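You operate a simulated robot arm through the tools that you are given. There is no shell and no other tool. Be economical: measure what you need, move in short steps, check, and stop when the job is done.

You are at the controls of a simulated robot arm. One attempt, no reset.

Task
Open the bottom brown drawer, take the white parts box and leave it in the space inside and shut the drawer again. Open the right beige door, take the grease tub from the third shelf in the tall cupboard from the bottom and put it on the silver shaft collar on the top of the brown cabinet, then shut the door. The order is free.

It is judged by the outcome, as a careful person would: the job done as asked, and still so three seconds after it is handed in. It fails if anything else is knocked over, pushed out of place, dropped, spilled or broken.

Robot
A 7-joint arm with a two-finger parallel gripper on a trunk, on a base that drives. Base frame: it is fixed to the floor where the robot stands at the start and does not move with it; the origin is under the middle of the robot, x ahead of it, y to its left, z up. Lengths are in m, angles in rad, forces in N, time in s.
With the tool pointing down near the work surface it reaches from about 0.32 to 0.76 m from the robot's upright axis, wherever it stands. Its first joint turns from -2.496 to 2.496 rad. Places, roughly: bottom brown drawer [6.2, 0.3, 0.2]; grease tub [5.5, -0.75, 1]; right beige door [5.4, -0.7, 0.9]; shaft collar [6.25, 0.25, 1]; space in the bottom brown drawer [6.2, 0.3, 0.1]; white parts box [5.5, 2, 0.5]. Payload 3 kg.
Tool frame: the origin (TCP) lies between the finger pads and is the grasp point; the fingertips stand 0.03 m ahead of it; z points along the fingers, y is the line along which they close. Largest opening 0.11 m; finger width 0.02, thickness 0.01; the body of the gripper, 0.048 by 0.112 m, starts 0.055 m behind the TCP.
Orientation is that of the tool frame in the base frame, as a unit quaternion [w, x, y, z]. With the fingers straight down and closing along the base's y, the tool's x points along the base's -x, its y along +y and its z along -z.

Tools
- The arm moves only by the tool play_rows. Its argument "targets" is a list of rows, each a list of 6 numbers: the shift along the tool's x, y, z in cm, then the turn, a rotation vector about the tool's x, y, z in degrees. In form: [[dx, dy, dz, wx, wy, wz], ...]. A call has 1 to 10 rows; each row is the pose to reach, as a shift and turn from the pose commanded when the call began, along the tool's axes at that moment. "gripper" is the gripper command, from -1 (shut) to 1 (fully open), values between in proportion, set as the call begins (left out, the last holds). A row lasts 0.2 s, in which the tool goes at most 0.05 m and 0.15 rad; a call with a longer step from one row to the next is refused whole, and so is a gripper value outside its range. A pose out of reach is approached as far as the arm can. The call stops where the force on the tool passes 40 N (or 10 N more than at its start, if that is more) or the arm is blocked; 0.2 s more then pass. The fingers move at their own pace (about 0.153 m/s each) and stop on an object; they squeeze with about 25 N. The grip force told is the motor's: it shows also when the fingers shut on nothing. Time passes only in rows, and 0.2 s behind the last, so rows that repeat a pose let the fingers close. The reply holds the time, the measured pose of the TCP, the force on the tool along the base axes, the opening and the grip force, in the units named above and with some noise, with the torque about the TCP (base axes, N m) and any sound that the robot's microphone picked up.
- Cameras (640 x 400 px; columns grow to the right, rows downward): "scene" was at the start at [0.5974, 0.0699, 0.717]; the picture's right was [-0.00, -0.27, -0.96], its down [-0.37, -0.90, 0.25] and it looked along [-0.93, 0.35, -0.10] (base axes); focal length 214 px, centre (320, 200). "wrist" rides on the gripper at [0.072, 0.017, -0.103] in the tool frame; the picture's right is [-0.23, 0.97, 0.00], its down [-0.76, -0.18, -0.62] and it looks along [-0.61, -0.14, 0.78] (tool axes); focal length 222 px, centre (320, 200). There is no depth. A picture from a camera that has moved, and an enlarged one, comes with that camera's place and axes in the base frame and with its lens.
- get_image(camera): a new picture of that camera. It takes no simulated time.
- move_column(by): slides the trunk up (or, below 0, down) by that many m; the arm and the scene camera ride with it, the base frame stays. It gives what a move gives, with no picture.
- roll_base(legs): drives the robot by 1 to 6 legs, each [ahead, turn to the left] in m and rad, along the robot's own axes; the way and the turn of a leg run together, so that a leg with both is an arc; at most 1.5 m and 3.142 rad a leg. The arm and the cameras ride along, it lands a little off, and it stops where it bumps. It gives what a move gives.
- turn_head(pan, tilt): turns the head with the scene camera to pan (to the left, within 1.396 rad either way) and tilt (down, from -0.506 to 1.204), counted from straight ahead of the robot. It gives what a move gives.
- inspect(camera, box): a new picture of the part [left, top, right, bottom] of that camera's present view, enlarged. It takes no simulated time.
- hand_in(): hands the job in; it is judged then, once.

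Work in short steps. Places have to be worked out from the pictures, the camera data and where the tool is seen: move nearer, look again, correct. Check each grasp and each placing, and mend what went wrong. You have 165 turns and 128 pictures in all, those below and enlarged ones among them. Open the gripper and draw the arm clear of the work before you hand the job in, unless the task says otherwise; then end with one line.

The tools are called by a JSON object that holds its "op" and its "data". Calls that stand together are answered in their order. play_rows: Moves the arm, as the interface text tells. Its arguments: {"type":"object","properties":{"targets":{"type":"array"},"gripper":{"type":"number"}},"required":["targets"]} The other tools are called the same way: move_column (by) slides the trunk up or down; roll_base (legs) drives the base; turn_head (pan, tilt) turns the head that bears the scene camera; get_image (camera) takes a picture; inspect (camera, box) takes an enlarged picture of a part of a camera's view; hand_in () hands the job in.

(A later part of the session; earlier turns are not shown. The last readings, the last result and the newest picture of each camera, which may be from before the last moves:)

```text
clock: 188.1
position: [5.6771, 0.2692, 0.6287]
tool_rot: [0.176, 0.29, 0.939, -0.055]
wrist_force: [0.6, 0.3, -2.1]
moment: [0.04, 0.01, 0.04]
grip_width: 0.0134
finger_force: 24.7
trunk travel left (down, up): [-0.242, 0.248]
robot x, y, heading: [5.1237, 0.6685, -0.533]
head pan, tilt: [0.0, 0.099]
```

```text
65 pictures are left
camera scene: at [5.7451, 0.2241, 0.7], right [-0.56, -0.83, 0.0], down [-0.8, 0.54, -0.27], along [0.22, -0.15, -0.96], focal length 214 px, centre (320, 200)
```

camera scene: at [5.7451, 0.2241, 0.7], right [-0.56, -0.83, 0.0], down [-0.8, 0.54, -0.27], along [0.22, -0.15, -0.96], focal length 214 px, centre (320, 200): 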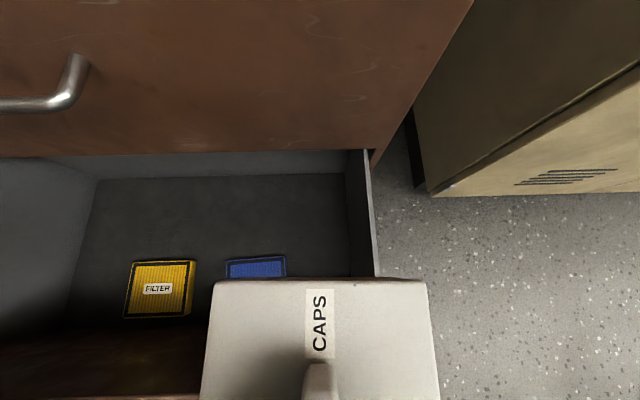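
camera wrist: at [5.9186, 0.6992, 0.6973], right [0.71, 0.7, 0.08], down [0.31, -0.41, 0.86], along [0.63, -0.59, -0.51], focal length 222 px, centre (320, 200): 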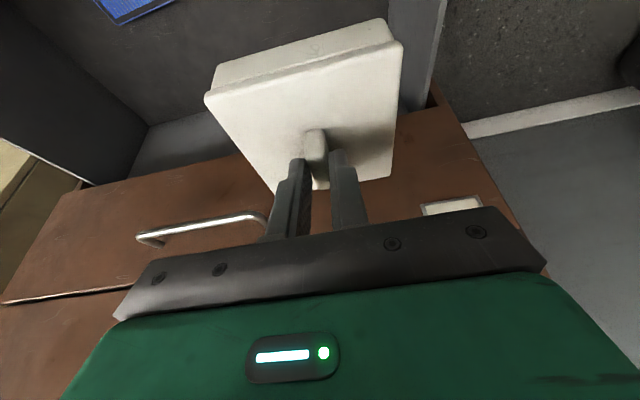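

The free slot right of the blue filter spans w≈3.20–3.36, and the hand is lined up at w≈3.275. I go 0.1 m forward and check.

{"op": "roll_base", "data": {"legs": [[0.1, 0]]}}

{"op": "move_column", "data": {"by": -0.12}}

{"op": "get_image", "data": {"camera": "scene"}}

{"op": "get_image", "data": {"camera": "wrist"}}

```text
clock: 189.2
position: [5.7643, 0.2195, 0.6289]
tool_rot: [0.176, 0.289, 0.939, -0.055]
wrist_force: [-0.3, 0.6, -2.8]
moment: [-0.01, 0.02, 0.01]
grip_width: 0.0134
finger_force: 25.2
trunk travel left (down, up): [-0.242, 0.248]
robot x, y, heading: [5.2112, 0.6143, -0.525]
head pan, tilt: [0.0, 0.099]
```

```text
clock: 190.7
position: [5.7658, 0.2187, 0.51]
tool_rot: [0.176, 0.289, 0.94, -0.055]
wrist_force: [0.2, -0.2, -2.0]
moment: [0.01, 0.03, -0.02]
grip_width: 0.0134
finger_force: 25.0
trunk travel left (down, up): [-0.122, 0.368]
robot x, y, heading: [5.2104, 0.618, -0.529]
head pan, tilt: [0.0, 0.099]
```

```text
64 pictures are left
camera scene: at [5.833, 0.1745, 0.5814], right [-0.56, -0.83, 0.0], down [-0.8, 0.54, -0.27], along [0.22, -0.15, -0.96], focal length 214 px, centre (320, 200)
```

scene: 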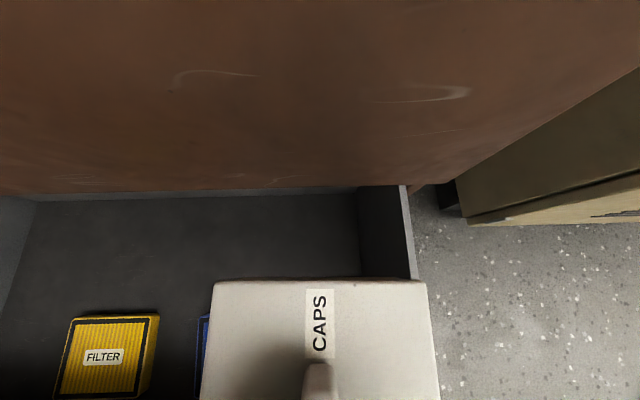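

```text
63 pictures are left
camera wrist: at [5.6885, 0.2934, 0.5797], right [0.72, 0.69, 0.08], down [0.3, -0.42, 0.86], along [0.62, -0.6, -0.51], focal length 222 px, centre (320, 200)
```

wrist: 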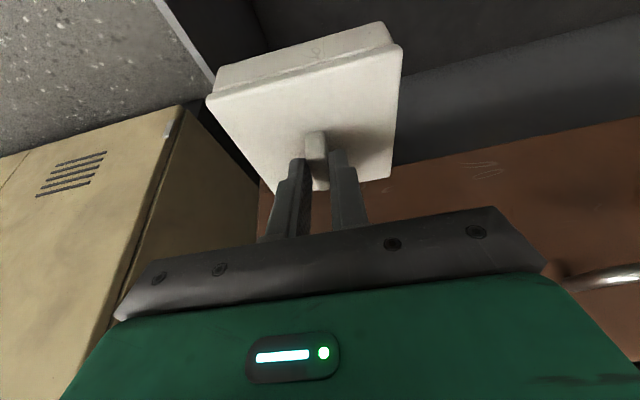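

Alignment holds with about 3 cm margin each side. I lower the trunk the rest, then continue with the arm straight down.

{"op": "move_column", "data": {"by": -0.118}}

{"op": "get_image", "data": {"camera": "scene"}}

```text
clock: 192.2
position: [5.7648, 0.2193, 0.3921]
tool_rot: [0.176, 0.29, 0.939, -0.055]
wrist_force: [-0.3, 0.3, -3.2]
moment: [0.01, 0.02, -0.02]
grip_width: 0.0139
finger_force: 24.9
trunk travel left (down, up): [-0.004, 0.486]
robot x, y, heading: [5.2054, 0.6181, -0.53]
head pan, tilt: [0.0, 0.099]
```

```text
62 pictures are left
camera scene: at [5.8329, 0.1746, 0.4634], right [-0.56, -0.83, 0.0], down [-0.8, 0.54, -0.27], along [0.22, -0.15, -0.96], focal length 214 px, centre (320, 200)
```

scene: 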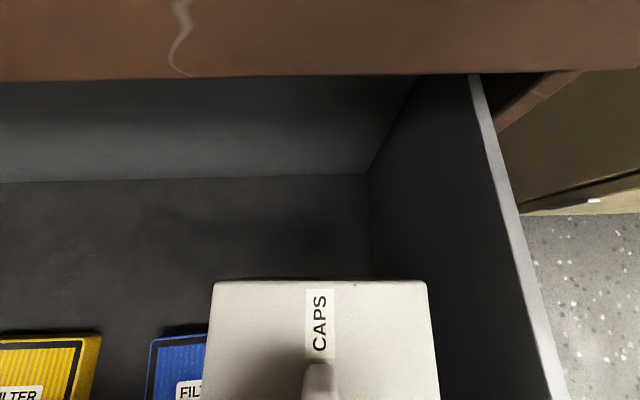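

Floor of drawer at z≈0.115, so the TCP has to come to ≈0.194. I descend 15 cm with the arm first.

{"op": "play_rows", "data": {"targets": [[1.45, 0, 3.73, 0, 0, 0], [2.9, 0, 7.45, 0, 0, 0], [4.35, 0, 11.18, 0, 0, 0], [5.44, 0, 13.97, 0, 0, 0]]}}

{"op": "get_image", "data": {"camera": "scene"}}

```text
clock: 193.2
position: [5.7635, 0.2205, 0.2433]
tool_rot: [0.175, 0.29, 0.939, -0.056]
wrist_force: [0.9, 0.0, -2.0]
moment: [0.0, 0.04, 0.01]
grip_width: 0.0136
finger_force: 24.9
trunk travel left (down, up): [-0.004, 0.486]
robot x, y, heading: [5.2129, 0.6184, -0.524]
head pan, tilt: [0.0, 0.099]
```

```text
61 pictures are left
camera scene: at [5.8317, 0.1761, 0.3145], right [-0.56, -0.83, 0.0], down [-0.8, 0.54, -0.27], along [0.22, -0.15, -0.96], focal length 214 px, centre (320, 200)
```

scene: 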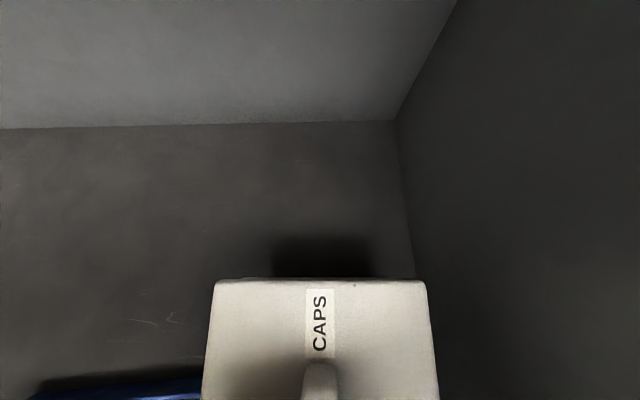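

Good. Another 4 cm down, then small steps until contact.

{"op": "play_rows", "data": {"targets": [[0.54, 0, 1.4, 0, 0, 0], [1.09, 0, 2.8, 0, 0, 0], [1.45, 0, 3.73, 0, 0, 0]]}}

{"op": "play_rows", "data": {"targets": [[0.18, 0, 0.47, 0, 0, 0]]}}

{"op": "play_rows", "data": {"targets": [[0.18, 0, 0.47, 0, 0, 0]]}}

```text
clock: 194.0
position: [5.7653, 0.2194, 0.2024]
tool_rot: [0.176, 0.289, 0.94, -0.056]
wrist_force: [0.7, -0.9, -1.9]
moment: [0.03, 0.01, 0.04]
grip_width: 0.0137
finger_force: 24.6
trunk travel left (down, up): [-0.004, 0.486]
robot x, y, heading: [5.2152, 0.6158, -0.526]
head pan, tilt: [0.0, 0.099]
```

```text
clock: 194.4
position: [5.7652, 0.2194, 0.1964]
tool_rot: [0.176, 0.29, 0.939, -0.055]
wrist_force: [0.3, 0.1, -2.2]
moment: [0.06, 0.02, -0.02]
grip_width: 0.0136
finger_force: 25.1
trunk travel left (down, up): [-0.004, 0.486]
robot x, y, heading: [5.2113, 0.6233, -0.527]
head pan, tilt: [0.0, 0.099]
```

```text
clock: 194.8
position: [5.7674, 0.2188, 0.1931]
tool_rot: [0.177, 0.289, 0.939, -0.055]
wrist_force: [-0.3, -0.5, 19.9]
moment: [0.08, 0.18, 0.02]
grip_width: 0.0136
finger_force: 25.1
trunk travel left (down, up): [-0.004, 0.486]
robot x, y, heading: [5.2127, 0.6166, -0.524]
head pan, tilt: [0.0, 0.099]
```

Contact at z≈0.193. I release and lift the hand straight up.

{"op": "play_rows", "data": {"targets": [[0, 0, 0, 0, 0, 0], [0, 0, 0, 0, 0, 0]], "gripper": 0}}

{"op": "play_rows", "data": {"targets": [[-1.45, 0, -3.73, 0, 0, 0], [-2.9, 0, -7.45, 0, 0, 0], [-4.35, 0, -11.18, 0, 0, 0], [-5.8, 0, -14.9, 0, 0, 0], [-7.25, 0, -18.6, 0, 0, 0]]}}

{"op": "move_column", "data": {"by": 0.25}}

{"op": "get_image", "data": {"camera": "scene"}}

```text
clock: 195.4
position: [5.7653, 0.2205, 0.1902]
tool_rot: [0.175, 0.29, 0.939, -0.055]
wrist_force: [0.9, -0.5, -0.7]
moment: [0.01, -0.01, -0.01]
grip_width: 0.055
finger_force: 0.2
trunk travel left (down, up): [-0.004, 0.486]
robot x, y, heading: [5.2091, 0.6178, -0.527]
head pan, tilt: [0.0, 0.099]
```

```text
clock: 196.6
position: [5.766, 0.219, 0.3927]
tool_rot: [0.177, 0.29, 0.939, -0.055]
wrist_force: [0.2, -0.1, -0.2]
moment: [-0.02, 0.0, -0.02]
grip_width: 0.055
finger_force: 0.0
trunk travel left (down, up): [-0.004, 0.486]
robot x, y, heading: [5.2103, 0.6204, -0.526]
head pan, tilt: [0.0, 0.099]
```

```text
clock: 199.2
position: [5.7659, 0.2198, 0.6421]
tool_rot: [0.175, 0.289, 0.94, -0.055]
wrist_force: [-1.0, 0.3, -0.2]
moment: [-0.01, 0.0, -0.01]
grip_width: 0.0548
finger_force: 0.1
trunk travel left (down, up): [-0.254, 0.236]
robot x, y, heading: [5.2122, 0.6164, -0.522]
head pan, tilt: [0.0, 0.099]
```

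```text
60 pictures are left
camera scene: at [5.8335, 0.174, 0.7138], right [-0.56, -0.83, 0.0], down [-0.8, 0.54, -0.27], along [0.22, -0.15, -0.96], focal length 214 px, centre (320, 200)
```

scene: 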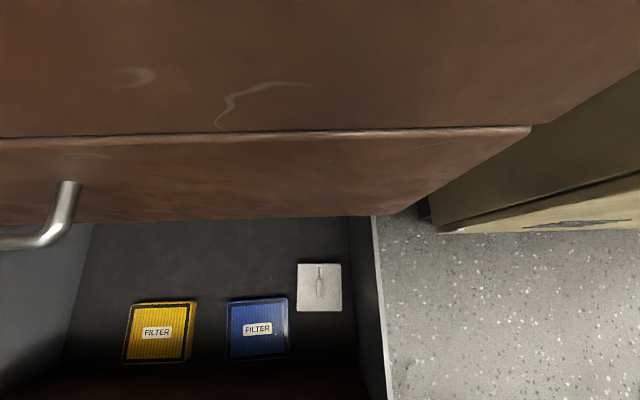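

The white box stands neatly beside the blue filter. Now I back off and set the hand to 45° tilt, fingers shut, centred on the drawer front to push it closed.

{"op": "roll_base", "data": {"legs": [[-0.36, 0]]}}

{"op": "play_rows", "data": {"targets": [[0, 4.5, 0, 0, -4, 0], [0, 9, 0, 0, -8, 0], [0, 13.5, 0, 0, -12, 0], [0, 18, 0, 0, -16, 0], [0, 22.5, 0, 0, -20, 0], [0, 27, 0, 0, -24, 0]], "gripper": -1}}

{"op": "move_column", "data": {"by": -0.25}}

{"op": "get_image", "data": {"camera": "scene"}}

```text
clock: 201.5
position: [5.4525, 0.395, 0.6408]
tool_rot: [0.176, 0.293, 0.938, -0.056]
wrist_force: [0.0, -0.1, -0.4]
moment: [-0.03, -0.02, -0.01]
grip_width: 0.0548
finger_force: 0.1
trunk travel left (down, up): [-0.254, 0.236]
robot x, y, heading: [4.8998, 0.7959, -0.527]
head pan, tilt: [0.0, 0.099]
```

```text
clock: 202.9
position: [5.6059, 0.6164, 0.6411]
tool_rot: [0.366, 0.275, 0.881, -0.115]
wrist_force: [-0.3, -1.3, 0.3]
moment: [0.05, -0.02, 0.04]
grip_width: 0.0002
finger_force: 24.9
trunk travel left (down, up): [-0.254, 0.236]
robot x, y, heading: [4.902, 0.8001, -0.534]
head pan, tilt: [0.0, 0.099]
```

```text
clock: 205.5
position: [5.6057, 0.6166, 0.3904]
tool_rot: [0.366, 0.275, 0.882, -0.115]
wrist_force: [-0.3, -0.3, 0.8]
moment: [0.0, -0.01, -0.01]
grip_width: 0.0001
finger_force: 25.2
trunk travel left (down, up): [-0.004, 0.486]
robot x, y, heading: [4.9008, 0.7958, -0.532]
head pan, tilt: [0.0, 0.099]
```

```text
59 pictures are left
camera scene: at [5.6435, 0.5916, 0.4893], right [-0.57, -0.82, 0.0], down [-0.64, 0.44, -0.64], along [0.52, -0.36, -0.77], focal length 214 px, centre (320, 200)
```

scene: 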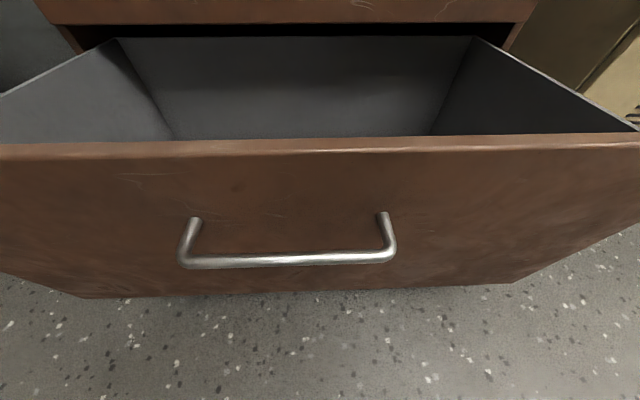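

The panel top is at z≈0.39 and my fingertips are at 0.37, centred. I lower 1 cm and drive forward to push.

{"op": "play_rows", "data": {"targets": [[0.75, 0, 0.75, 0, 0, 0]]}}

{"op": "roll_base", "data": {"legs": [[0.13, 0]]}}

{"op": "roll_base", "data": {"legs": [[0.1, 0]]}}

{"op": "get_image", "data": {"camera": "scene"}}

```text
clock: 205.9
position: [5.605, 0.6162, 0.3801]
tool_rot: [0.367, 0.275, 0.881, -0.115]
wrist_force: [-0.1, 0.2, -0.2]
moment: [0.02, 0.01, 0.0]
grip_width: 0.0
finger_force: 24.8
trunk travel left (down, up): [-0.004, 0.486]
robot x, y, heading: [4.9008, 0.7981, -0.535]
head pan, tilt: [0.0, 0.099]
```

```text
clock: 207.1
position: [5.7162, 0.5515, 0.3801]
tool_rot: [0.367, 0.275, 0.881, -0.116]
wrist_force: [0.0, -0.4, -0.5]
moment: [0.04, 0.0, -0.01]
grip_width: 0.0
finger_force: 24.7
trunk travel left (down, up): [-0.004, 0.486]
robot x, y, heading: [5.0112, 0.7352, -0.525]
head pan, tilt: [0.0, 0.099]
```

```text
clock: 208.3
position: [5.8056, 0.5003, 0.3807]
tool_rot: [0.367, 0.275, 0.881, -0.116]
wrist_force: [-0.1, -0.1, -0.9]
moment: [-0.01, 0.03, 0.0]
grip_width: 0.0
finger_force: 25.1
trunk travel left (down, up): [-0.004, 0.486]
robot x, y, heading: [5.0998, 0.6811, -0.537]
head pan, tilt: [0.0, 0.099]
```

```text
58 pictures are left
camera scene: at [5.8427, 0.4751, 0.4791], right [-0.57, -0.82, 0.0], down [-0.64, 0.44, -0.64], along [0.52, -0.36, -0.77], focal length 214 px, centre (320, 200)
```

scene: 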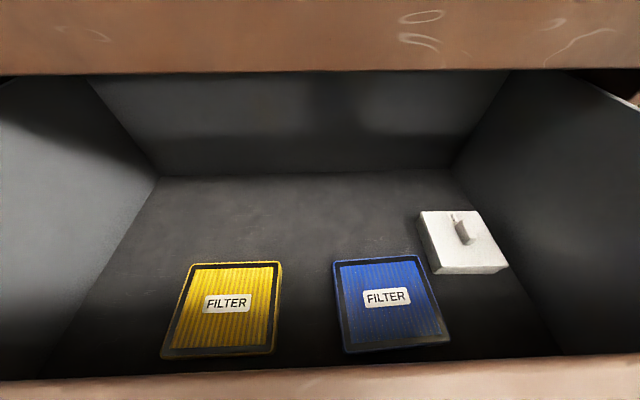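

The drawer is moving in (about 8 cm so far) with low force. To keep the head clear of the upper drawer's handle, I back off slightly, shift the push point 18 cm right and fold the head back.

{"op": "roll_base", "data": {"legs": [[-0.05, 0]]}}

{"op": "play_rows", "data": {"targets": [[0, -4.5, 0, 0, 0, 0], [0, -9, 0, 0, 0, 0], [0, -13.5, 0, 0, 0, 0], [0, -18, 0, 0, 0, 0]]}}

{"op": "turn_head", "data": {"pan": 0, "tilt": 1.1}}

{"op": "roll_base", "data": {"legs": [[0.15, 0]]}}

{"op": "get_image", "data": {"camera": "wrist"}}

```text
clock: 209.2
position: [5.7617, 0.5263, 0.3817]
tool_rot: [0.366, 0.274, 0.882, -0.116]
wrist_force: [0.2, -0.4, 0.7]
moment: [0.01, -0.01, -0.01]
grip_width: 0.0
finger_force: 25.0
trunk travel left (down, up): [-0.004, 0.486]
robot x, y, heading: [5.0587, 0.7084, -0.531]
head pan, tilt: [0.0, 0.099]
```

```text
clock: 210.2
position: [5.6766, 0.3876, 0.3872]
tool_rot: [0.356, 0.278, 0.882, -0.131]
wrist_force: [-2.8, -3.6, -0.7]
moment: [0.3, -0.11, 0.26]
grip_width: 0.0
finger_force: 25.1
out of reach, approached as far as the arm can: row 3, 4
trunk travel left (down, up): [-0.004, 0.486]
robot x, y, heading: [5.0593, 0.7073, -0.527]
head pan, tilt: [0.0, 0.099]
```

```text
clock: 211.5
position: [5.6799, 0.3939, 0.3874]
tool_rot: [0.357, 0.275, 0.883, -0.131]
wrist_force: [0.6, -0.3, 0.3]
moment: [-0.01, 0.02, 0.03]
grip_width: 0.0001
finger_force: 25.0
trunk travel left (down, up): [-0.004, 0.486]
robot x, y, heading: [5.058, 0.712, -0.532]
head pan, tilt: [0.0, 1.1]
```

```text
clock: 212.8
position: [5.8052, 0.313, 0.3879]
tool_rot: [0.356, 0.278, 0.882, -0.133]
wrist_force: [-1.0, -0.2, 0.0]
moment: [0.02, 0.03, 0.01]
grip_width: 0.0
finger_force: 25.0
trunk travel left (down, up): [-0.004, 0.486]
robot x, y, heading: [5.1877, 0.6342, -0.53]
head pan, tilt: [0.0, 1.1]
```

```text
57 pictures are left
camera wrist: at [5.7159, 0.4012, 0.4092], right [0.7, 0.7, 0.12], down [0.0, -0.18, 0.98], along [0.71, -0.69, -0.12], focal length 222 px, centre (320, 200)
```

wrist: 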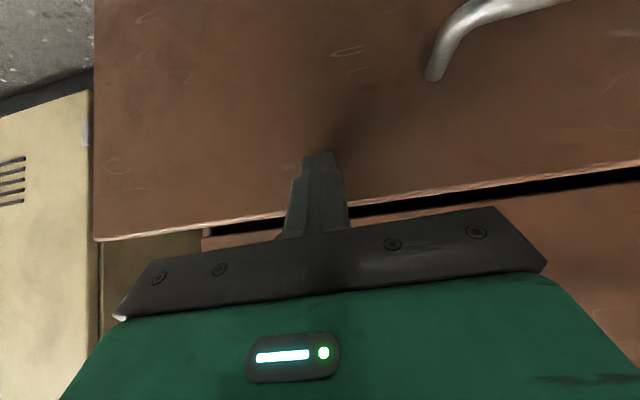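

The push point is now right of the handle and still on the panel; about 14 cm remain. I continue.

{"op": "roll_base", "data": {"legs": [[0.1, 0]]}}

{"op": "get_image", "data": {"camera": "wrist"}}

```text
clock: 214.0
position: [5.8941, 0.2603, 0.3869]
tool_rot: [0.356, 0.279, 0.882, -0.133]
wrist_force: [0.0, -0.4, -0.4]
moment: [0.01, -0.02, -0.01]
grip_width: 0.0
finger_force: 25.0
trunk travel left (down, up): [-0.004, 0.486]
robot x, y, heading: [5.2753, 0.5798, -0.523]
head pan, tilt: [0.0, 1.1]
```

```text
56 pictures are left
camera wrist: at [5.8035, 0.3491, 0.4096], right [0.7, 0.7, 0.12], down [0.0, -0.18, 0.98], along [0.71, -0.69, -0.12], focal length 222 px, centre (320, 200)
```

wrist: 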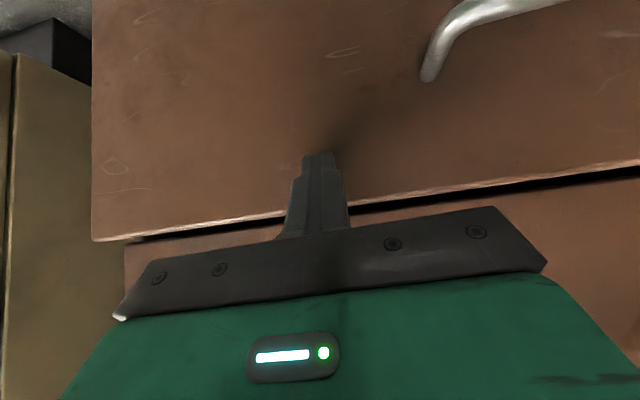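

About 4 cm left. I push on until it seats.

{"op": "roll_base", "data": {"legs": [[0.06, 0]]}}

{"op": "get_image", "data": {"camera": "wrist"}}

```text
clock: 214.9
position: [5.9165, 0.2479, 0.3848]
tool_rot: [0.348, 0.28, 0.885, -0.131]
wrist_force: [-2.1, 1.7, 0.8]
moment: [-0.01, 0.02, 0.01]
grip_width: 0.0
finger_force: 25.4
trunk travel left (down, up): [-0.004, 0.486]
robot x, y, heading: [5.3037, 0.5656, -0.533]
head pan, tilt: [0.0, 1.1]
stopped in leg 1: the force on the tool passed its limit at 112 N (the readings are from after the stop); the commanded pose is now the measured one
```

```text
55 pictures are left
camera wrist: at [5.8279, 0.3351, 0.4084], right [0.71, 0.7, 0.12], down [0.02, -0.19, 0.98], along [0.71, -0.69, -0.14], focal length 222 px, centre (320, 200)
```

wrist: 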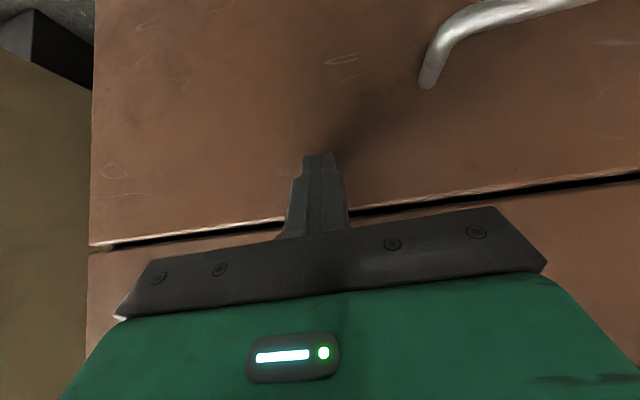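

It seated (112 N stop) and looks flush. I back off and raise the hand to view the cabinet and the cupboard.

{"op": "roll_base", "data": {"legs": [[-0.5, 0]]}}

{"op": "move_column", "data": {"by": 0.48}}

{"op": "turn_head", "data": {"pan": 0, "tilt": -0.35}}

{"op": "get_image", "data": {"camera": "scene"}}

```text
clock: 217.9
position: [5.4849, 0.5051, 0.3845]
tool_rot: [0.348, 0.276, 0.886, -0.129]
wrist_force: [-0.1, -0.2, -0.9]
moment: [0.05, -0.02, -0.01]
grip_width: 0.0002
finger_force: 24.9
trunk travel left (down, up): [-0.004, 0.486]
robot x, y, heading: [4.8662, 0.8135, -0.531]
head pan, tilt: [0.0, 1.1]
```

```text
refused: 0.48 is not a number from -0.4 to 0.4
```

```text
clock: 219.4
position: [5.4848, 0.505, 0.3853]
tool_rot: [0.348, 0.278, 0.886, -0.13]
wrist_force: [1.0, -0.1, 0.2]
moment: [0.01, -0.04, 0.02]
grip_width: 0.0
finger_force: 25.0
trunk travel left (down, up): [-0.004, 0.486]
robot x, y, heading: [4.8695, 0.8196, -0.521]
head pan, tilt: [0.0, -0.351]
```

```text
54 pictures are left
camera scene: at [5.5401, 0.472, 0.5204], right [-0.58, -0.81, 0.04], down [-0.38, 0.23, -0.9], along [0.72, -0.53, -0.44], focal length 214 px, centre (320, 200)
```

scene: 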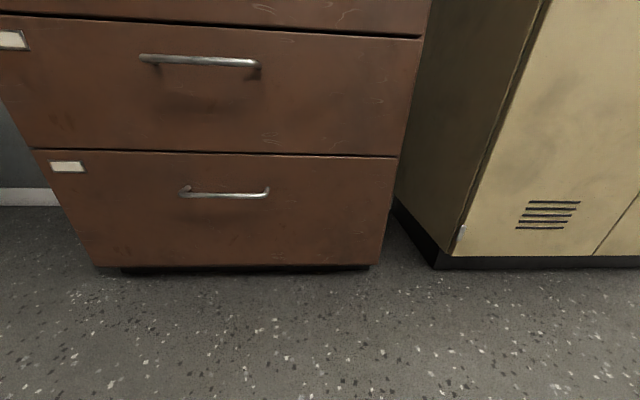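

The drawer is closed and flush. I raise the trunk and turn right to view the beige cupboard.

{"op": "move_column", "data": {"by": 0.4}}

{"op": "roll_base", "data": {"legs": [[0, -0.5]]}}

{"op": "get_image", "data": {"camera": "scene"}}

```text
clock: 223.3
position: [5.4851, 0.5042, 0.7853]
tool_rot: [0.348, 0.277, 0.886, -0.128]
wrist_force: [1.4, 0.7, 0.1]
moment: [-0.01, 0.01, -0.03]
grip_width: 0.0
finger_force: 24.7
trunk travel left (down, up): [-0.404, 0.086]
robot x, y, heading: [4.868, 0.8143, -0.529]
head pan, tilt: [0.0, -0.351]
```

```text
clock: 225.1
position: [5.2632, 0.2512, 0.7847]
tool_rot: [0.301, 0.487, 0.791, -0.216]
wrist_force: [-0.7, 0.1, 0.5]
moment: [0.0, 0.01, 0.03]
grip_width: 0.0
finger_force: 25.3
trunk travel left (down, up): [-0.404, 0.086]
robot x, y, heading: [4.8846, 0.8314, -1.022]
head pan, tilt: [0.0, -0.351]
```

```text
53 pictures are left
camera scene: at [5.2975, 0.1973, 0.9205], right [-0.9, -0.43, 0.05], down [-0.23, 0.38, -0.89], along [0.37, -0.82, -0.44], focal length 214 px, centre (320, 200)
```

scene: 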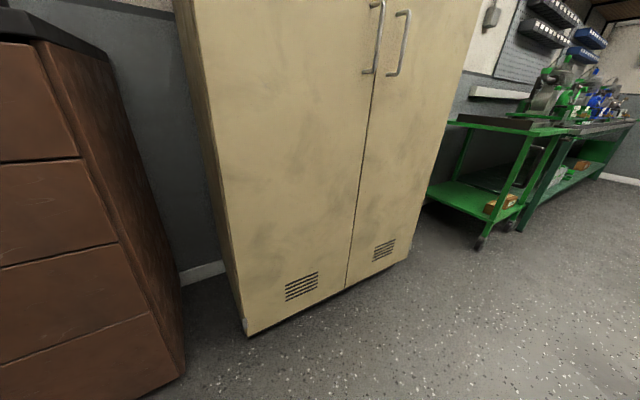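

Both doors have vertical bar handles at the centre; right door's handle is about (5.435, -0.59, 1.06), hinge on the right edge. I drive to stand in front of it.

{"op": "roll_base", "data": {"legs": [[0, -0.774]]}}

{"op": "roll_base", "data": {"legs": [[0.95, 0]]}}

{"op": "roll_base", "data": {"legs": [[0, 0.6]]}}

{"op": "roll_base", "data": {"legs": [[0, 0.6]]}}

```text
clock: 227.6
position: [4.7526, 0.1491, 0.7869]
tool_rot: [0.185, 0.75, 0.549, -0.32]
wrist_force: [-0.5, -0.8, 0.2]
moment: [-0.02, -0.03, -0.02]
grip_width: 0.0
finger_force: 25.1
trunk travel left (down, up): [-0.404, 0.086]
robot x, y, heading: [4.9199, 0.8207, -1.793]
head pan, tilt: [0.0, -0.351]
```

```text
clock: 232.6
position: [4.5307, -0.7783, 0.7865]
tool_rot: [0.181, 0.754, 0.544, -0.322]
wrist_force: [0.2, -0.6, -0.4]
moment: [0.02, -0.01, -0.01]
grip_width: 0.0
finger_force: 24.8
trunk travel left (down, up): [-0.404, 0.086]
robot x, y, heading: [4.7085, -0.109, -1.801]
head pan, tilt: [0.0, -0.351]
```

```text
clock: 234.7
position: [4.9436, -0.7613, 0.7873]
tool_rot: [0.27, 0.557, 0.743, -0.252]
wrist_force: [-0.2, 0.7, 0.6]
moment: [0.02, 0.02, -0.02]
grip_width: 0.0001
finger_force: 24.8
trunk travel left (down, up): [-0.404, 0.086]
robot x, y, heading: [4.6824, -0.12, -1.202]
head pan, tilt: [0.0, -0.351]
```

```text
clock: 236.8
position: [5.2651, -0.4965, 0.7883]
tool_rot: [0.333, 0.309, 0.876, -0.161]
wrist_force: [0.0, 0.0, -0.3]
moment: [-0.01, 0.01, -0.01]
grip_width: 0.0
finger_force: 24.1
trunk travel left (down, up): [-0.404, 0.086]
robot x, y, heading: [4.6633, -0.144, -0.599]
head pan, tilt: [0.0, -0.351]
```

Now a look at the door handles from here.

{"op": "get_image", "data": {"camera": "scene"}}

{"op": "get_image", "data": {"camera": "wrist"}}

```text
52 pictures are left
camera scene: at [5.3226, -0.531, 0.9219], right [-0.65, -0.76, 0.07], down [-0.39, 0.24, -0.89], along [0.66, -0.61, -0.45], focal length 214 px, centre (320, 200)
```

scene: 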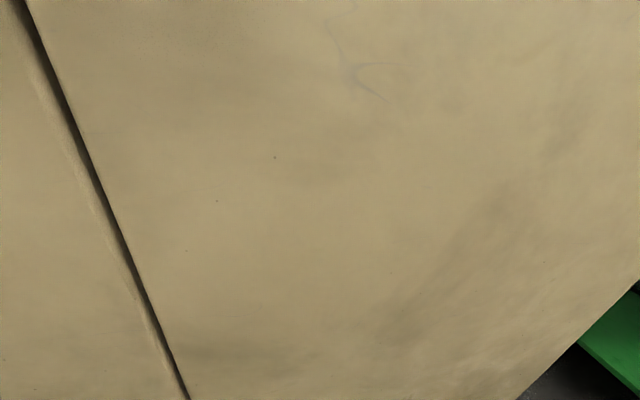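

```text
51 pictures are left
camera wrist: at [5.1842, -0.4015, 0.8121], right [0.76, 0.64, 0.08], down [0.03, -0.16, 0.99], along [0.64, -0.75, -0.14], focal length 222 px, centre (320, 200)
```

wrist: 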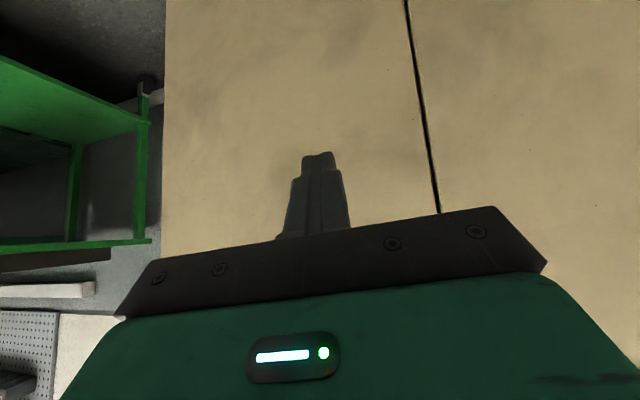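

The handles are higher. I back off 0.12 m, raise the trunk, and lift the hand 15 cm while flattening the tool to about 70° from vertical.

{"op": "roll_base", "data": {"legs": [[-0.12, 0.03]]}}

{"op": "move_column", "data": {"by": 0.085}}

{"op": "play_rows", "data": {"targets": [[-2.6, -0.3, -2.7, 0, -6.3, 1.5], [-5.1, -0.6, -5.4, 0, -12.5, 3], [-7.6, -0.8, -8.1, 0, -18.8, 4.5], [-10.2, -1.1, -10.9, 0, -25, 6]]}}

{"op": "get_image", "data": {"camera": "wrist"}}

{"op": "get_image", "data": {"camera": "scene"}}

```text
clock: 238.0
position: [5.1735, -0.4109, 0.7879]
tool_rot: [0.335, 0.296, 0.881, -0.155]
wrist_force: [-0.5, -0.4, 0.2]
moment: [0.04, 0.02, -0.02]
grip_width: 0.0001
finger_force: 25.0
trunk travel left (down, up): [-0.404, 0.086]
robot x, y, heading: [4.5651, -0.0795, -0.568]
head pan, tilt: [0.0, -0.351]
```

```text
clock: 239.2
position: [5.1724, -0.4097, 0.8739]
tool_rot: [0.336, 0.295, 0.881, -0.155]
wrist_force: [-0.1, -0.1, 0.2]
moment: [0.01, 0.04, -0.02]
grip_width: 0.0002
finger_force: 24.5
trunk travel left (down, up): [-0.489, 0.001]
robot x, y, heading: [4.5658, -0.0779, -0.566]
head pan, tilt: [0.0, -0.351]
```

```text
clock: 240.2
position: [5.1739, -0.4087, 1.0247]
tool_rot: [0.524, 0.301, 0.771, -0.2]
wrist_force: [-0.4, -0.8, 0.1]
moment: [0.01, 0.03, 0.03]
grip_width: 0.0002
finger_force: 25.4
trunk travel left (down, up): [-0.489, 0.001]
robot x, y, heading: [4.5626, -0.0739, -0.572]
head pan, tilt: [0.0, -0.351]
```

```text
50 pictures are left
camera wrist: at [5.0941, -0.313, 0.9953], right [0.72, 0.66, 0.22], down [-0.34, 0.06, 0.94], along [0.61, -0.75, 0.27], focal length 222 px, centre (320, 200)
```

wrist: 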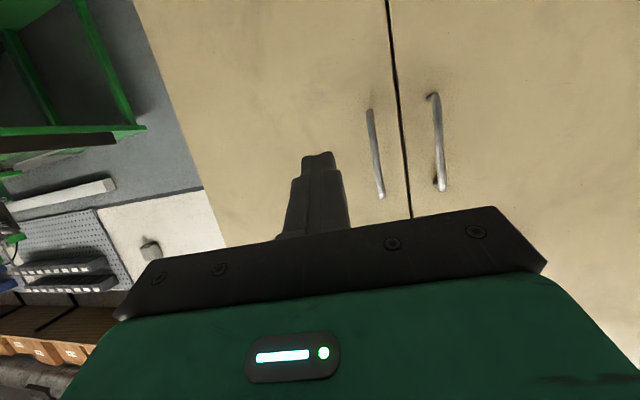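

```text
49 pictures are left
camera scene: at [5.1743, -0.4106, 1.1738], right [-0.67, -0.74, -0.01], down [-0.02, 0.02, -1.0], along [0.74, -0.67, -0.03], focal length 214 px, centre (320, 200)
```

scene: 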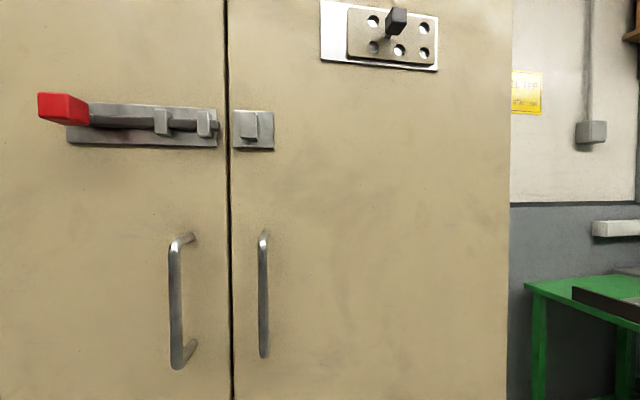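

There is a slide bolt between the doors and a gated knob on the right door. I zoom in on both.

{"op": "inspect", "data": {"camera": "scene", "box": [20, 70, 300, 170]}}

{"op": "inspect", "data": {"camera": "scene", "box": [300, 0, 460, 90]}}

```text
2.29 times, centred on (160, 120) of scene
camera zoom: at [5.1743, -0.4106, 1.1738], right [-0.67, -0.74, -0.01], down [-0.02, 0.02, -1.0], along [0.74, -0.67, -0.03], focal length 490 px, centre (686, 383)
```

zoom: 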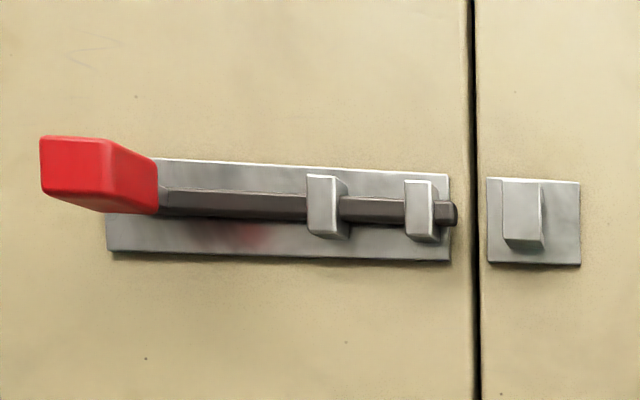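

```text
4.00 times, centred on (380, 45) of scene
camera zoom: at [5.1743, -0.4106, 1.1738], right [-0.67, -0.74, -0.01], down [-0.02, 0.02, -1.0], along [0.74, -0.67, -0.03], focal length 858 px, centre (80, 820)
```

zoom: 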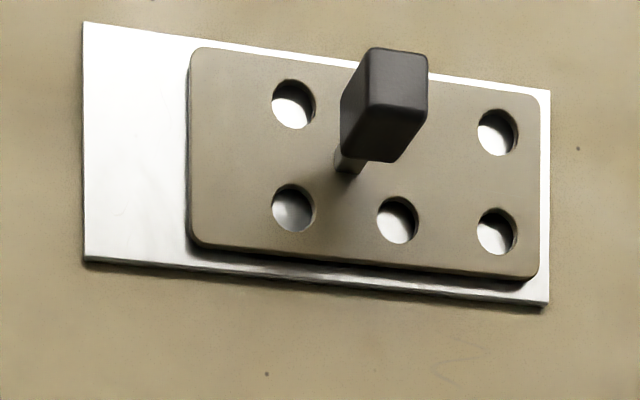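

The bolt looks already retracted (not in the keeper). The right handle bar runs z≈0.96–1.115 at about w=2.458. I fix the tool yaw, open the fingers, and approach 0.17 m to refine.

{"op": "play_rows", "data": {"targets": [[-0.7, 1, 0, -4.5, 0, -1.8], [-1.4, 2.2, 0, -9.3, 0, -3.7]], "gripper": 0}}

{"op": "roll_base", "data": {"legs": [[0.17, 0]]}}

{"op": "get_image", "data": {"camera": "wrist"}}

{"op": "get_image", "data": {"camera": "scene"}}

```text
clock: 240.8
position: [5.1946, -0.3897, 1.0385]
tool_rot: [0.528, 0.27, 0.783, -0.187]
wrist_force: [0.1, -0.5, 0.0]
moment: [0.0, 0.02, 0.02]
grip_width: 0.0552
finger_force: 0.0
out of reach, approached as far as the arm can: row 1, 2
trunk travel left (down, up): [-0.489, 0.001]
robot x, y, heading: [4.5613, -0.0759, -0.569]
head pan, tilt: [0.0, -0.351]
```

```text
clock: 242.2
position: [5.3379, -0.4772, 1.039]
tool_rot: [0.528, 0.269, 0.784, -0.185]
wrist_force: [0.2, 0.0, 0.0]
moment: [0.03, -0.03, -0.02]
grip_width: 0.0551
finger_force: 0.0
trunk travel left (down, up): [-0.489, 0.001]
robot x, y, heading: [4.7069, -0.1714, -0.563]
head pan, tilt: [0.0, -0.351]
```

```text
46 pictures are left
camera wrist: at [5.2507, -0.3869, 1.0098], right [0.67, 0.71, 0.2], down [-0.34, 0.05, 0.94], along [0.66, -0.7, 0.27], focal length 222 px, centre (320, 200)
```

wrist: 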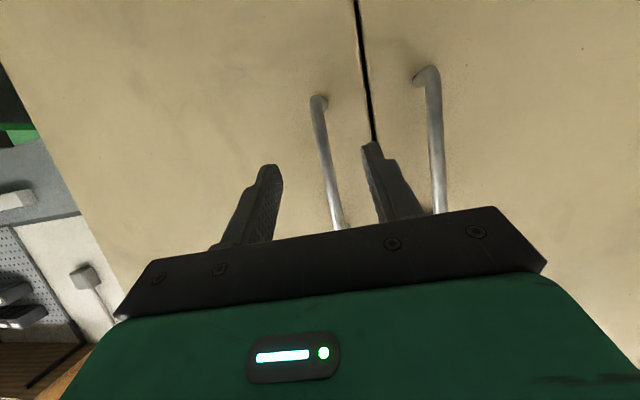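

```text
45 pictures are left
camera scene: at [5.3402, -0.477, 1.1879], right [-0.62, -0.79, 0.01], down [-0.03, 0.01, -1.0], along [0.79, -0.62, -0.03], focal length 214 px, centre (320, 200)
```

scene: 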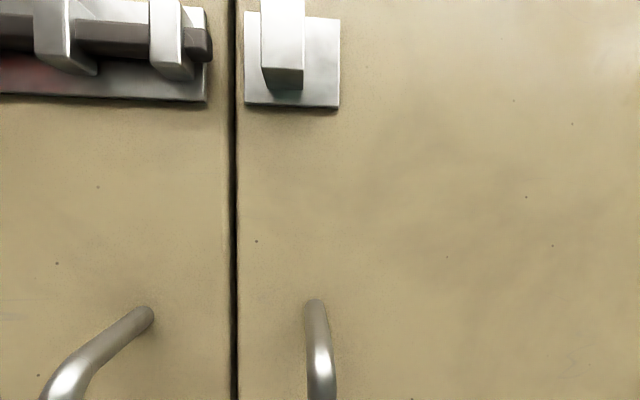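

The door face is at n≈4.89 and the bar at n≈4.845, laterally between my fingers. I fold the head back and drive 8 cm forward, then close.

{"op": "turn_head", "data": {"pan": 0, "tilt": 0.9}}

{"op": "roll_base", "data": {"legs": [[0.08, 0]]}}

{"op": "get_image", "data": {"camera": "scene"}}

```text
clock: 243.7
position: [5.3368, -0.4774, 1.0392]
tool_rot: [0.528, 0.269, 0.784, -0.185]
wrist_force: [-0.1, 0.2, -1.1]
moment: [0.01, -0.02, 0.01]
grip_width: 0.0551
finger_force: 0.1
trunk travel left (down, up): [-0.489, 0.001]
robot x, y, heading: [4.7039, -0.1649, -0.557]
head pan, tilt: [0.0, 0.901]
```

```text
clock: 244.7
position: [5.4054, -0.519, 1.0382]
tool_rot: [0.528, 0.268, 0.784, -0.185]
wrist_force: [-0.5, 0.3, 0.6]
moment: [-0.03, 0.01, -0.03]
grip_width: 0.0551
finger_force: 0.0
trunk travel left (down, up): [-0.489, 0.001]
robot x, y, heading: [4.772, -0.2067, -0.557]
head pan, tilt: [0.0, 0.901]
```

```text
44 pictures are left
camera scene: at [5.376, -0.4948, 1.087], right [-0.62, -0.79, 0.01], down [-0.76, 0.59, -0.28], along [0.22, -0.18, -0.96], focal length 214 px, centre (320, 200)
```

scene: 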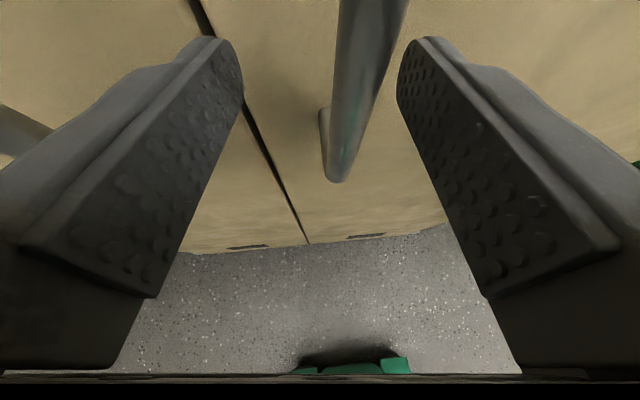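

The bar is right between the finger pads. I close.

{"op": "play_rows", "data": {"targets": [[0, 0, 0, 0, 0, 0], [0, 0, 0, 0, 0, 0], [0, 0, 0, 0, 0, 0]], "gripper": -1}}

{"op": "roll_base", "data": {"legs": [[-0.05, 0]]}}

{"op": "get_image", "data": {"camera": "scene"}}

```text
clock: 245.2
position: [5.4012, -0.5271, 1.0404]
tool_rot: [0.526, 0.276, 0.782, -0.189]
wrist_force: [-13.0, -4.5, 1.3]
moment: [-0.25, -0.61, 0.0]
grip_width: 0.0121
finger_force: 45.5
trunk travel left (down, up): [-0.489, 0.001]
robot x, y, heading: [4.7727, -0.2084, -0.564]
head pan, tilt: [0.0, 0.901]
stopped in row 2: the force on the tool passed its limit at 48 N (the readings are from after the stop); the commanded pose is now the measured one
```

```text
clock: 246.1
position: [5.3717, -0.5137, 1.0396]
tool_rot: [0.525, 0.281, 0.78, -0.193]
wrist_force: [-0.8, -2.5, -1.8]
moment: [-0.51, -0.96, 0.15]
grip_width: 0.0122
finger_force: 44.9
trunk travel left (down, up): [-0.489, 0.001]
robot x, y, heading: [4.7472, -0.1968, -0.566]
head pan, tilt: [0.0, 0.901]
stopped in leg 1: the force on the tool passed its limit at 48 N (the readings are from after the stop); the commanded pose is now the measured one
```

```text
43 pictures are left
camera scene: at [5.3427, -0.4888, 1.0879], right [-0.64, -0.77, 0.01], down [-0.74, 0.61, -0.28], along [0.21, -0.18, -0.96], focal length 214 px, centre (320, 200)
```

scene: 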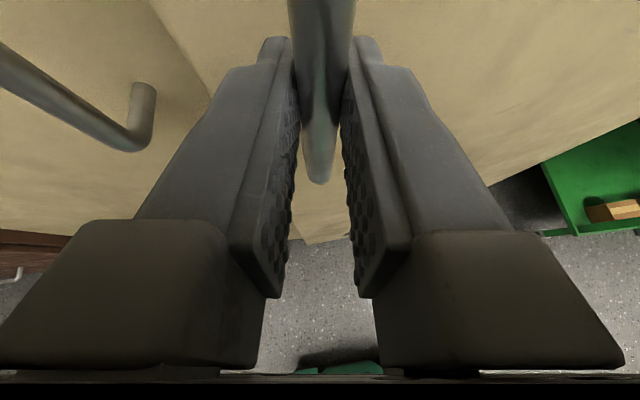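

The door starts to open (no lock). I pull on with slow arm rows along the arc.

{"op": "play_rows", "data": {"targets": [[0.55, -0.46, -1.35, -0.8, 0, -0.3], [1.1, -0.93, -2.7, -1.5, 0, -0.6], [1.64, -1.4, -4.0, -2.3, 0, -0.9], [2.2, -1.86, -5.4, -3, 0, -1.2], [2.7, -2.3, -6.7, -3.8, 0, -1.5], [3.3, -2.8, -8.1, -4.5, 0, -1.8], [3.8, -3.25, -9.4, -5.2, 0, -2.1], [4.4, -3.7, -10.8, -6, 0, -2.4]]}}

{"op": "get_image", "data": {"camera": "scene"}}

```text
clock: 246.7
position: [5.3471, -0.5061, 1.0388]
tool_rot: [0.518, 0.281, 0.784, -0.193]
wrist_force: [-3.7, -10.3, -18.3]
moment: [0.19, -0.55, -0.25]
grip_width: 0.0116
finger_force: 44.9
out of reach, approached as far as the arm can: row 2
trunk travel left (down, up): [-0.489, 0.001]
robot x, y, heading: [4.7509, -0.1974, -0.568]
head pan, tilt: [0.0, 0.901]
stopped in row 2: the force on the tool passed its limit at 49 N (the readings are from after the stop); the commanded pose is now the measured one
```

```text
42 pictures are left
camera scene: at [5.3193, -0.4805, 1.0885], right [-0.64, -0.77, 0.01], down [-0.74, 0.62, -0.27], along [0.2, -0.18, -0.96], focal length 214 px, centre (320, 200)
```

scene: 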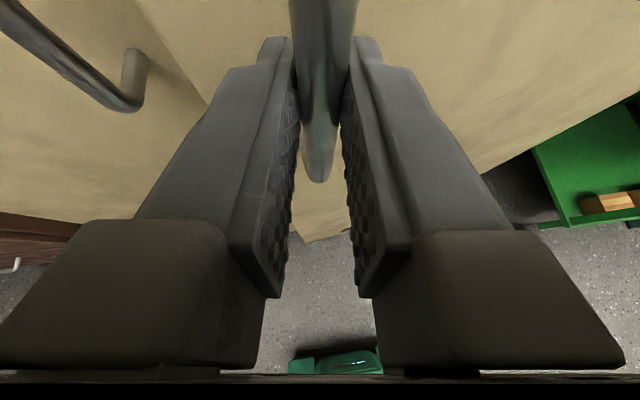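

The arm is near its limits here, so I pull with the base in short moves, turning slightly right to follow the arc.

{"op": "roll_base", "data": {"legs": [[-0.06, -0.01]]}}

{"op": "roll_base", "data": {"legs": [[-0.06, -0.02]]}}

```text
clock: 247.6
position: [5.3232, -0.4991, 1.0421]
tool_rot: [0.518, 0.288, 0.781, -0.198]
wrist_force: [0.4, -5.8, -10.7]
moment: [-0.19, -1.0, 0.11]
grip_width: 0.0116
finger_force: 45.0
trunk travel left (down, up): [-0.489, 0.001]
robot x, y, heading: [4.7283, -0.1837, -0.567]
head pan, tilt: [0.0, 0.901]
stopped in leg 1: the force on the tool passed its limit at 52 N (the readings are from after the stop); the commanded pose is now the measured one
```

```text
clock: 248.4
position: [5.2902, -0.4913, 1.0426]
tool_rot: [0.515, 0.298, 0.777, -0.204]
wrist_force: [-0.2, -6.5, -13.4]
moment: [-0.18, -0.91, 0.14]
grip_width: 0.0119
finger_force: 45.3
trunk travel left (down, up): [-0.489, 0.001]
robot x, y, heading: [4.7033, -0.1613, -0.575]
head pan, tilt: [0.0, 0.901]
stopped in leg 1: the force on the tool passed its limit at 48 N (the readings are from after the stop); the commanded pose is now the measured one
```

Door is open about 12 cm at the edge. A few more pulls.

{"op": "roll_base", "data": {"legs": [[-0.06, -0.03]]}}

{"op": "roll_base", "data": {"legs": [[-0.06, -0.04]]}}

{"op": "roll_base", "data": {"legs": [[-0.06, -0.04]]}}

{"op": "get_image", "data": {"camera": "scene"}}

```text
clock: 249.3
position: [5.2604, -0.4872, 1.0428]
tool_rot: [0.513, 0.308, 0.773, -0.212]
wrist_force: [-0.6, -6.3, -13.8]
moment: [-0.25, -0.87, 0.15]
grip_width: 0.0119
finger_force: 44.6
trunk travel left (down, up): [-0.489, 0.001]
robot x, y, heading: [4.6798, -0.1495, -0.595]
head pan, tilt: [0.0, 0.901]
stopped in leg 1: the force on the tool passed its limit at 46 N (the readings are from after the stop); the commanded pose is now the measured one
```

```text
clock: 250.2
position: [5.2246, -0.4853, 1.0441]
tool_rot: [0.509, 0.32, 0.768, -0.219]
wrist_force: [0.9, -6.3, -13.6]
moment: [-0.26, -0.86, 0.16]
grip_width: 0.0121
finger_force: 45.0
trunk travel left (down, up): [-0.489, 0.001]
robot x, y, heading: [4.6524, -0.1333, -0.61]
head pan, tilt: [0.0, 0.901]
stopped in leg 1: the force on the tool passed its limit at 45 N (the readings are from after the stop); the commanded pose is now the measured one
```

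```text
clock: 251.0
position: [5.1951, -0.4854, 1.0464]
tool_rot: [0.508, 0.331, 0.762, -0.228]
wrist_force: [0.6, -6.0, -12.0]
moment: [-0.44, -0.67, 0.19]
grip_width: 0.0115
finger_force: 44.7
trunk travel left (down, up): [-0.489, 0.001]
robot x, y, heading: [4.6351, -0.1167, -0.625]
head pan, tilt: [0.0, 0.901]
stopped in leg 1: the force on the tool passed its limit at 55 N (the readings are from after the stop); the commanded pose is now the measured one
```

```text
41 pictures are left
camera scene: at [5.1707, -0.4548, 1.0951], right [-0.74, -0.68, 0.01], down [-0.65, 0.71, -0.28], along [0.18, -0.21, -0.96], focal length 214 px, centre (320, 200)
```

scene: 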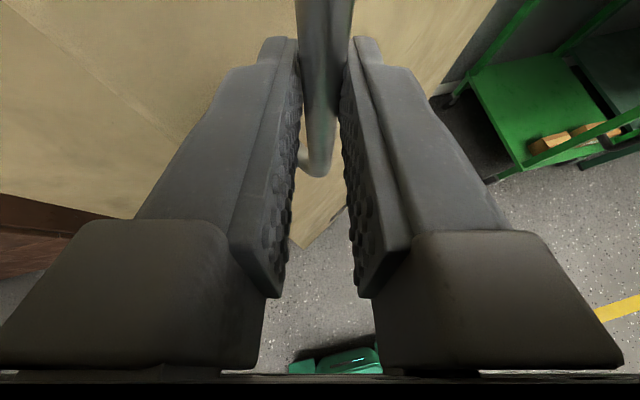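

About 30° open. Now I release, and will push the door from its inside edge. Open and retreat along the tool axis.

{"op": "play_rows", "data": {"targets": [[0, 0, 0, 0, 0, 0], [0, 0, 0, 0, 0, 0]], "gripper": 0}}

{"op": "roll_base", "data": {"legs": [[-0.12, 0]]}}

{"op": "turn_head", "data": {"pan": 0, "tilt": -0.2}}

{"op": "get_image", "data": {"camera": "scene"}}

```text
clock: 251.6
position: [5.1955, -0.4837, 1.0474]
tool_rot: [0.508, 0.332, 0.761, -0.229]
wrist_force: [0.5, 0.4, 0.2]
moment: [-0.03, -0.04, -0.01]
grip_width: 0.0551
finger_force: 0.0
trunk travel left (down, up): [-0.489, 0.001]
robot x, y, heading: [4.6374, -0.1166, -0.624]
head pan, tilt: [0.0, 0.901]
```

```text
clock: 252.9
position: [5.096, -0.4123, 1.0472]
tool_rot: [0.508, 0.332, 0.762, -0.229]
wrist_force: [0.1, 0.0, 0.1]
moment: [0.0, -0.03, -0.02]
grip_width: 0.055
finger_force: 0.0
trunk travel left (down, up): [-0.489, 0.001]
robot x, y, heading: [4.5327, -0.0455, -0.622]
head pan, tilt: [0.0, 0.901]
```

```text
clock: 254.2
position: [5.0971, -0.4119, 1.0483]
tool_rot: [0.508, 0.332, 0.761, -0.229]
wrist_force: [0.0, 0.4, 0.5]
moment: [0.0, 0.0, -0.01]
grip_width: 0.0547
finger_force: 0.0
trunk travel left (down, up): [-0.489, 0.001]
robot x, y, heading: [4.5351, -0.0452, -0.625]
head pan, tilt: [0.0, -0.201]
```

```text
40 pictures are left
camera scene: at [5.1021, -0.4143, 1.1836], right [-0.74, -0.68, 0.01], down [-0.14, 0.13, -0.98], along [0.66, -0.73, -0.19], focal length 214 px, centre (320, 200)
```

scene: 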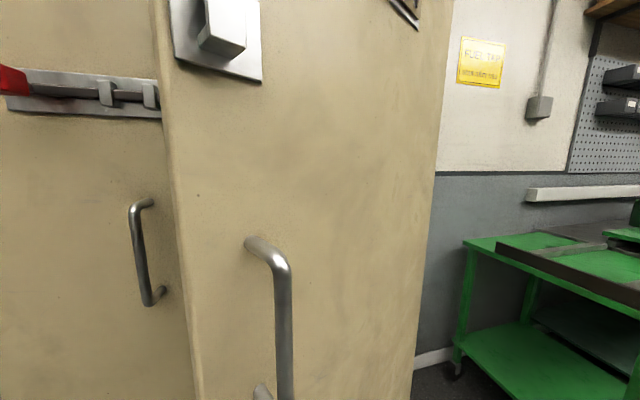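

The door's free edge is at about (n 4.665, w 2.435). I close the fingers, turn slightly left, and drive in past the edge to get behind the door.

{"op": "play_rows", "data": {"targets": [[0, 0, 0, 0, 0, 0], [0, 0, 0, 0, 0, 0]], "gripper": -1}}

{"op": "roll_base", "data": {"legs": [[0, 0.15], [0.2, 0]]}}

{"op": "get_image", "data": {"camera": "scene"}}

```text
clock: 254.8
position: [5.0961, -0.4119, 1.048]
tool_rot: [0.508, 0.332, 0.761, -0.229]
wrist_force: [-0.1, -0.5, -0.4]
moment: [-0.03, 0.01, 0.0]
grip_width: 0.0002
finger_force: 25.1
trunk travel left (down, up): [-0.489, 0.001]
robot x, y, heading: [4.5355, -0.0449, -0.625]
head pan, tilt: [0.0, -0.201]
```

```text
clock: 257.1
position: [5.3283, -0.4186, 1.048]
tool_rot: [0.523, 0.275, 0.784, -0.191]
wrist_force: [0.5, -0.4, -0.8]
moment: [-0.02, 0.01, 0.02]
grip_width: 0.0002
finger_force: 24.9
trunk travel left (down, up): [-0.489, 0.001]
robot x, y, heading: [4.7216, -0.1364, -0.473]
head pan, tilt: [0.0, -0.201]
```

```text
39 pictures are left
camera scene: at [5.3337, -0.4207, 1.1834], right [-0.63, -0.78, 0.01], down [-0.15, 0.11, -0.98], along [0.76, -0.62, -0.19], focal length 214 px, centre (320, 200)
```

scene: 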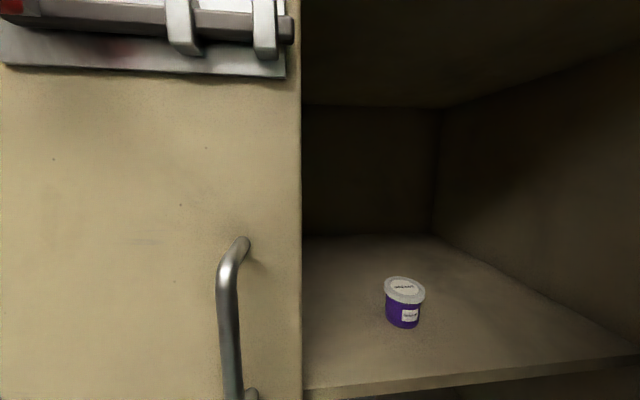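

The tub is visible on its shelf, and the hand is past the door edge. I sweep right to push the door open.

{"op": "roll_base", "data": {"legs": [[0, -0.4]]}}

{"op": "roll_base", "data": {"legs": [[0, -0.3]]}}

{"op": "get_image", "data": {"camera": "scene"}}

```text
clock: 257.9
position: [5.3201, -0.4334, 1.0486]
tool_rot: [0.521, 0.282, 0.781, -0.197]
wrist_force: [0.7, 7.4, -0.2]
moment: [-0.28, 0.0, -0.47]
grip_width: 0.0
finger_force: 24.6
trunk travel left (down, up): [-0.489, 0.001]
robot x, y, heading: [4.7208, -0.1363, -0.509]
head pan, tilt: [0.0, -0.201]
stopped in leg 1: the force on the tool passed its limit at 62 N (the readings are from after the stop); the commanded pose is now the measured one
```

```text
clock: 258.6
position: [5.3198, -0.434, 1.0486]
tool_rot: [0.52, 0.278, 0.783, -0.195]
wrist_force: [0.6, 10.9, -1.4]
moment: [-0.51, -0.03, -0.74]
grip_width: 0.0
finger_force: 25.2
trunk travel left (down, up): [-0.489, 0.001]
robot x, y, heading: [4.7213, -0.1336, -0.514]
head pan, tilt: [0.0, -0.201]
stopped in leg 1: the force on the tool passed its limit at 56 N (the readings are from after the stop); the commanded pose is now the measured one
```

```text
38 pictures are left
camera scene: at [5.3265, -0.4354, 1.1847], right [-0.64, -0.77, 0.02], down [-0.16, 0.11, -0.98], along [0.75, -0.63, -0.19], focal length 214 px, centre (320, 200)
```

scene: 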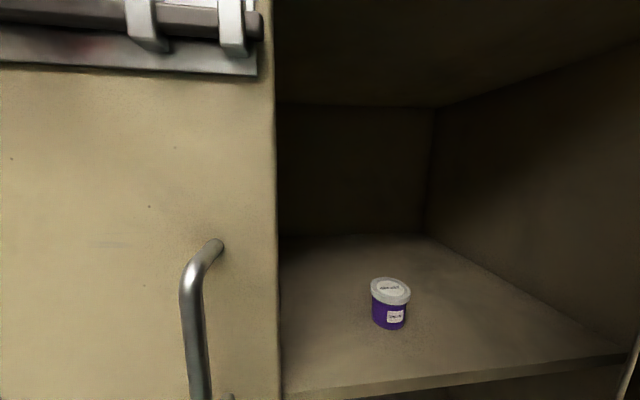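

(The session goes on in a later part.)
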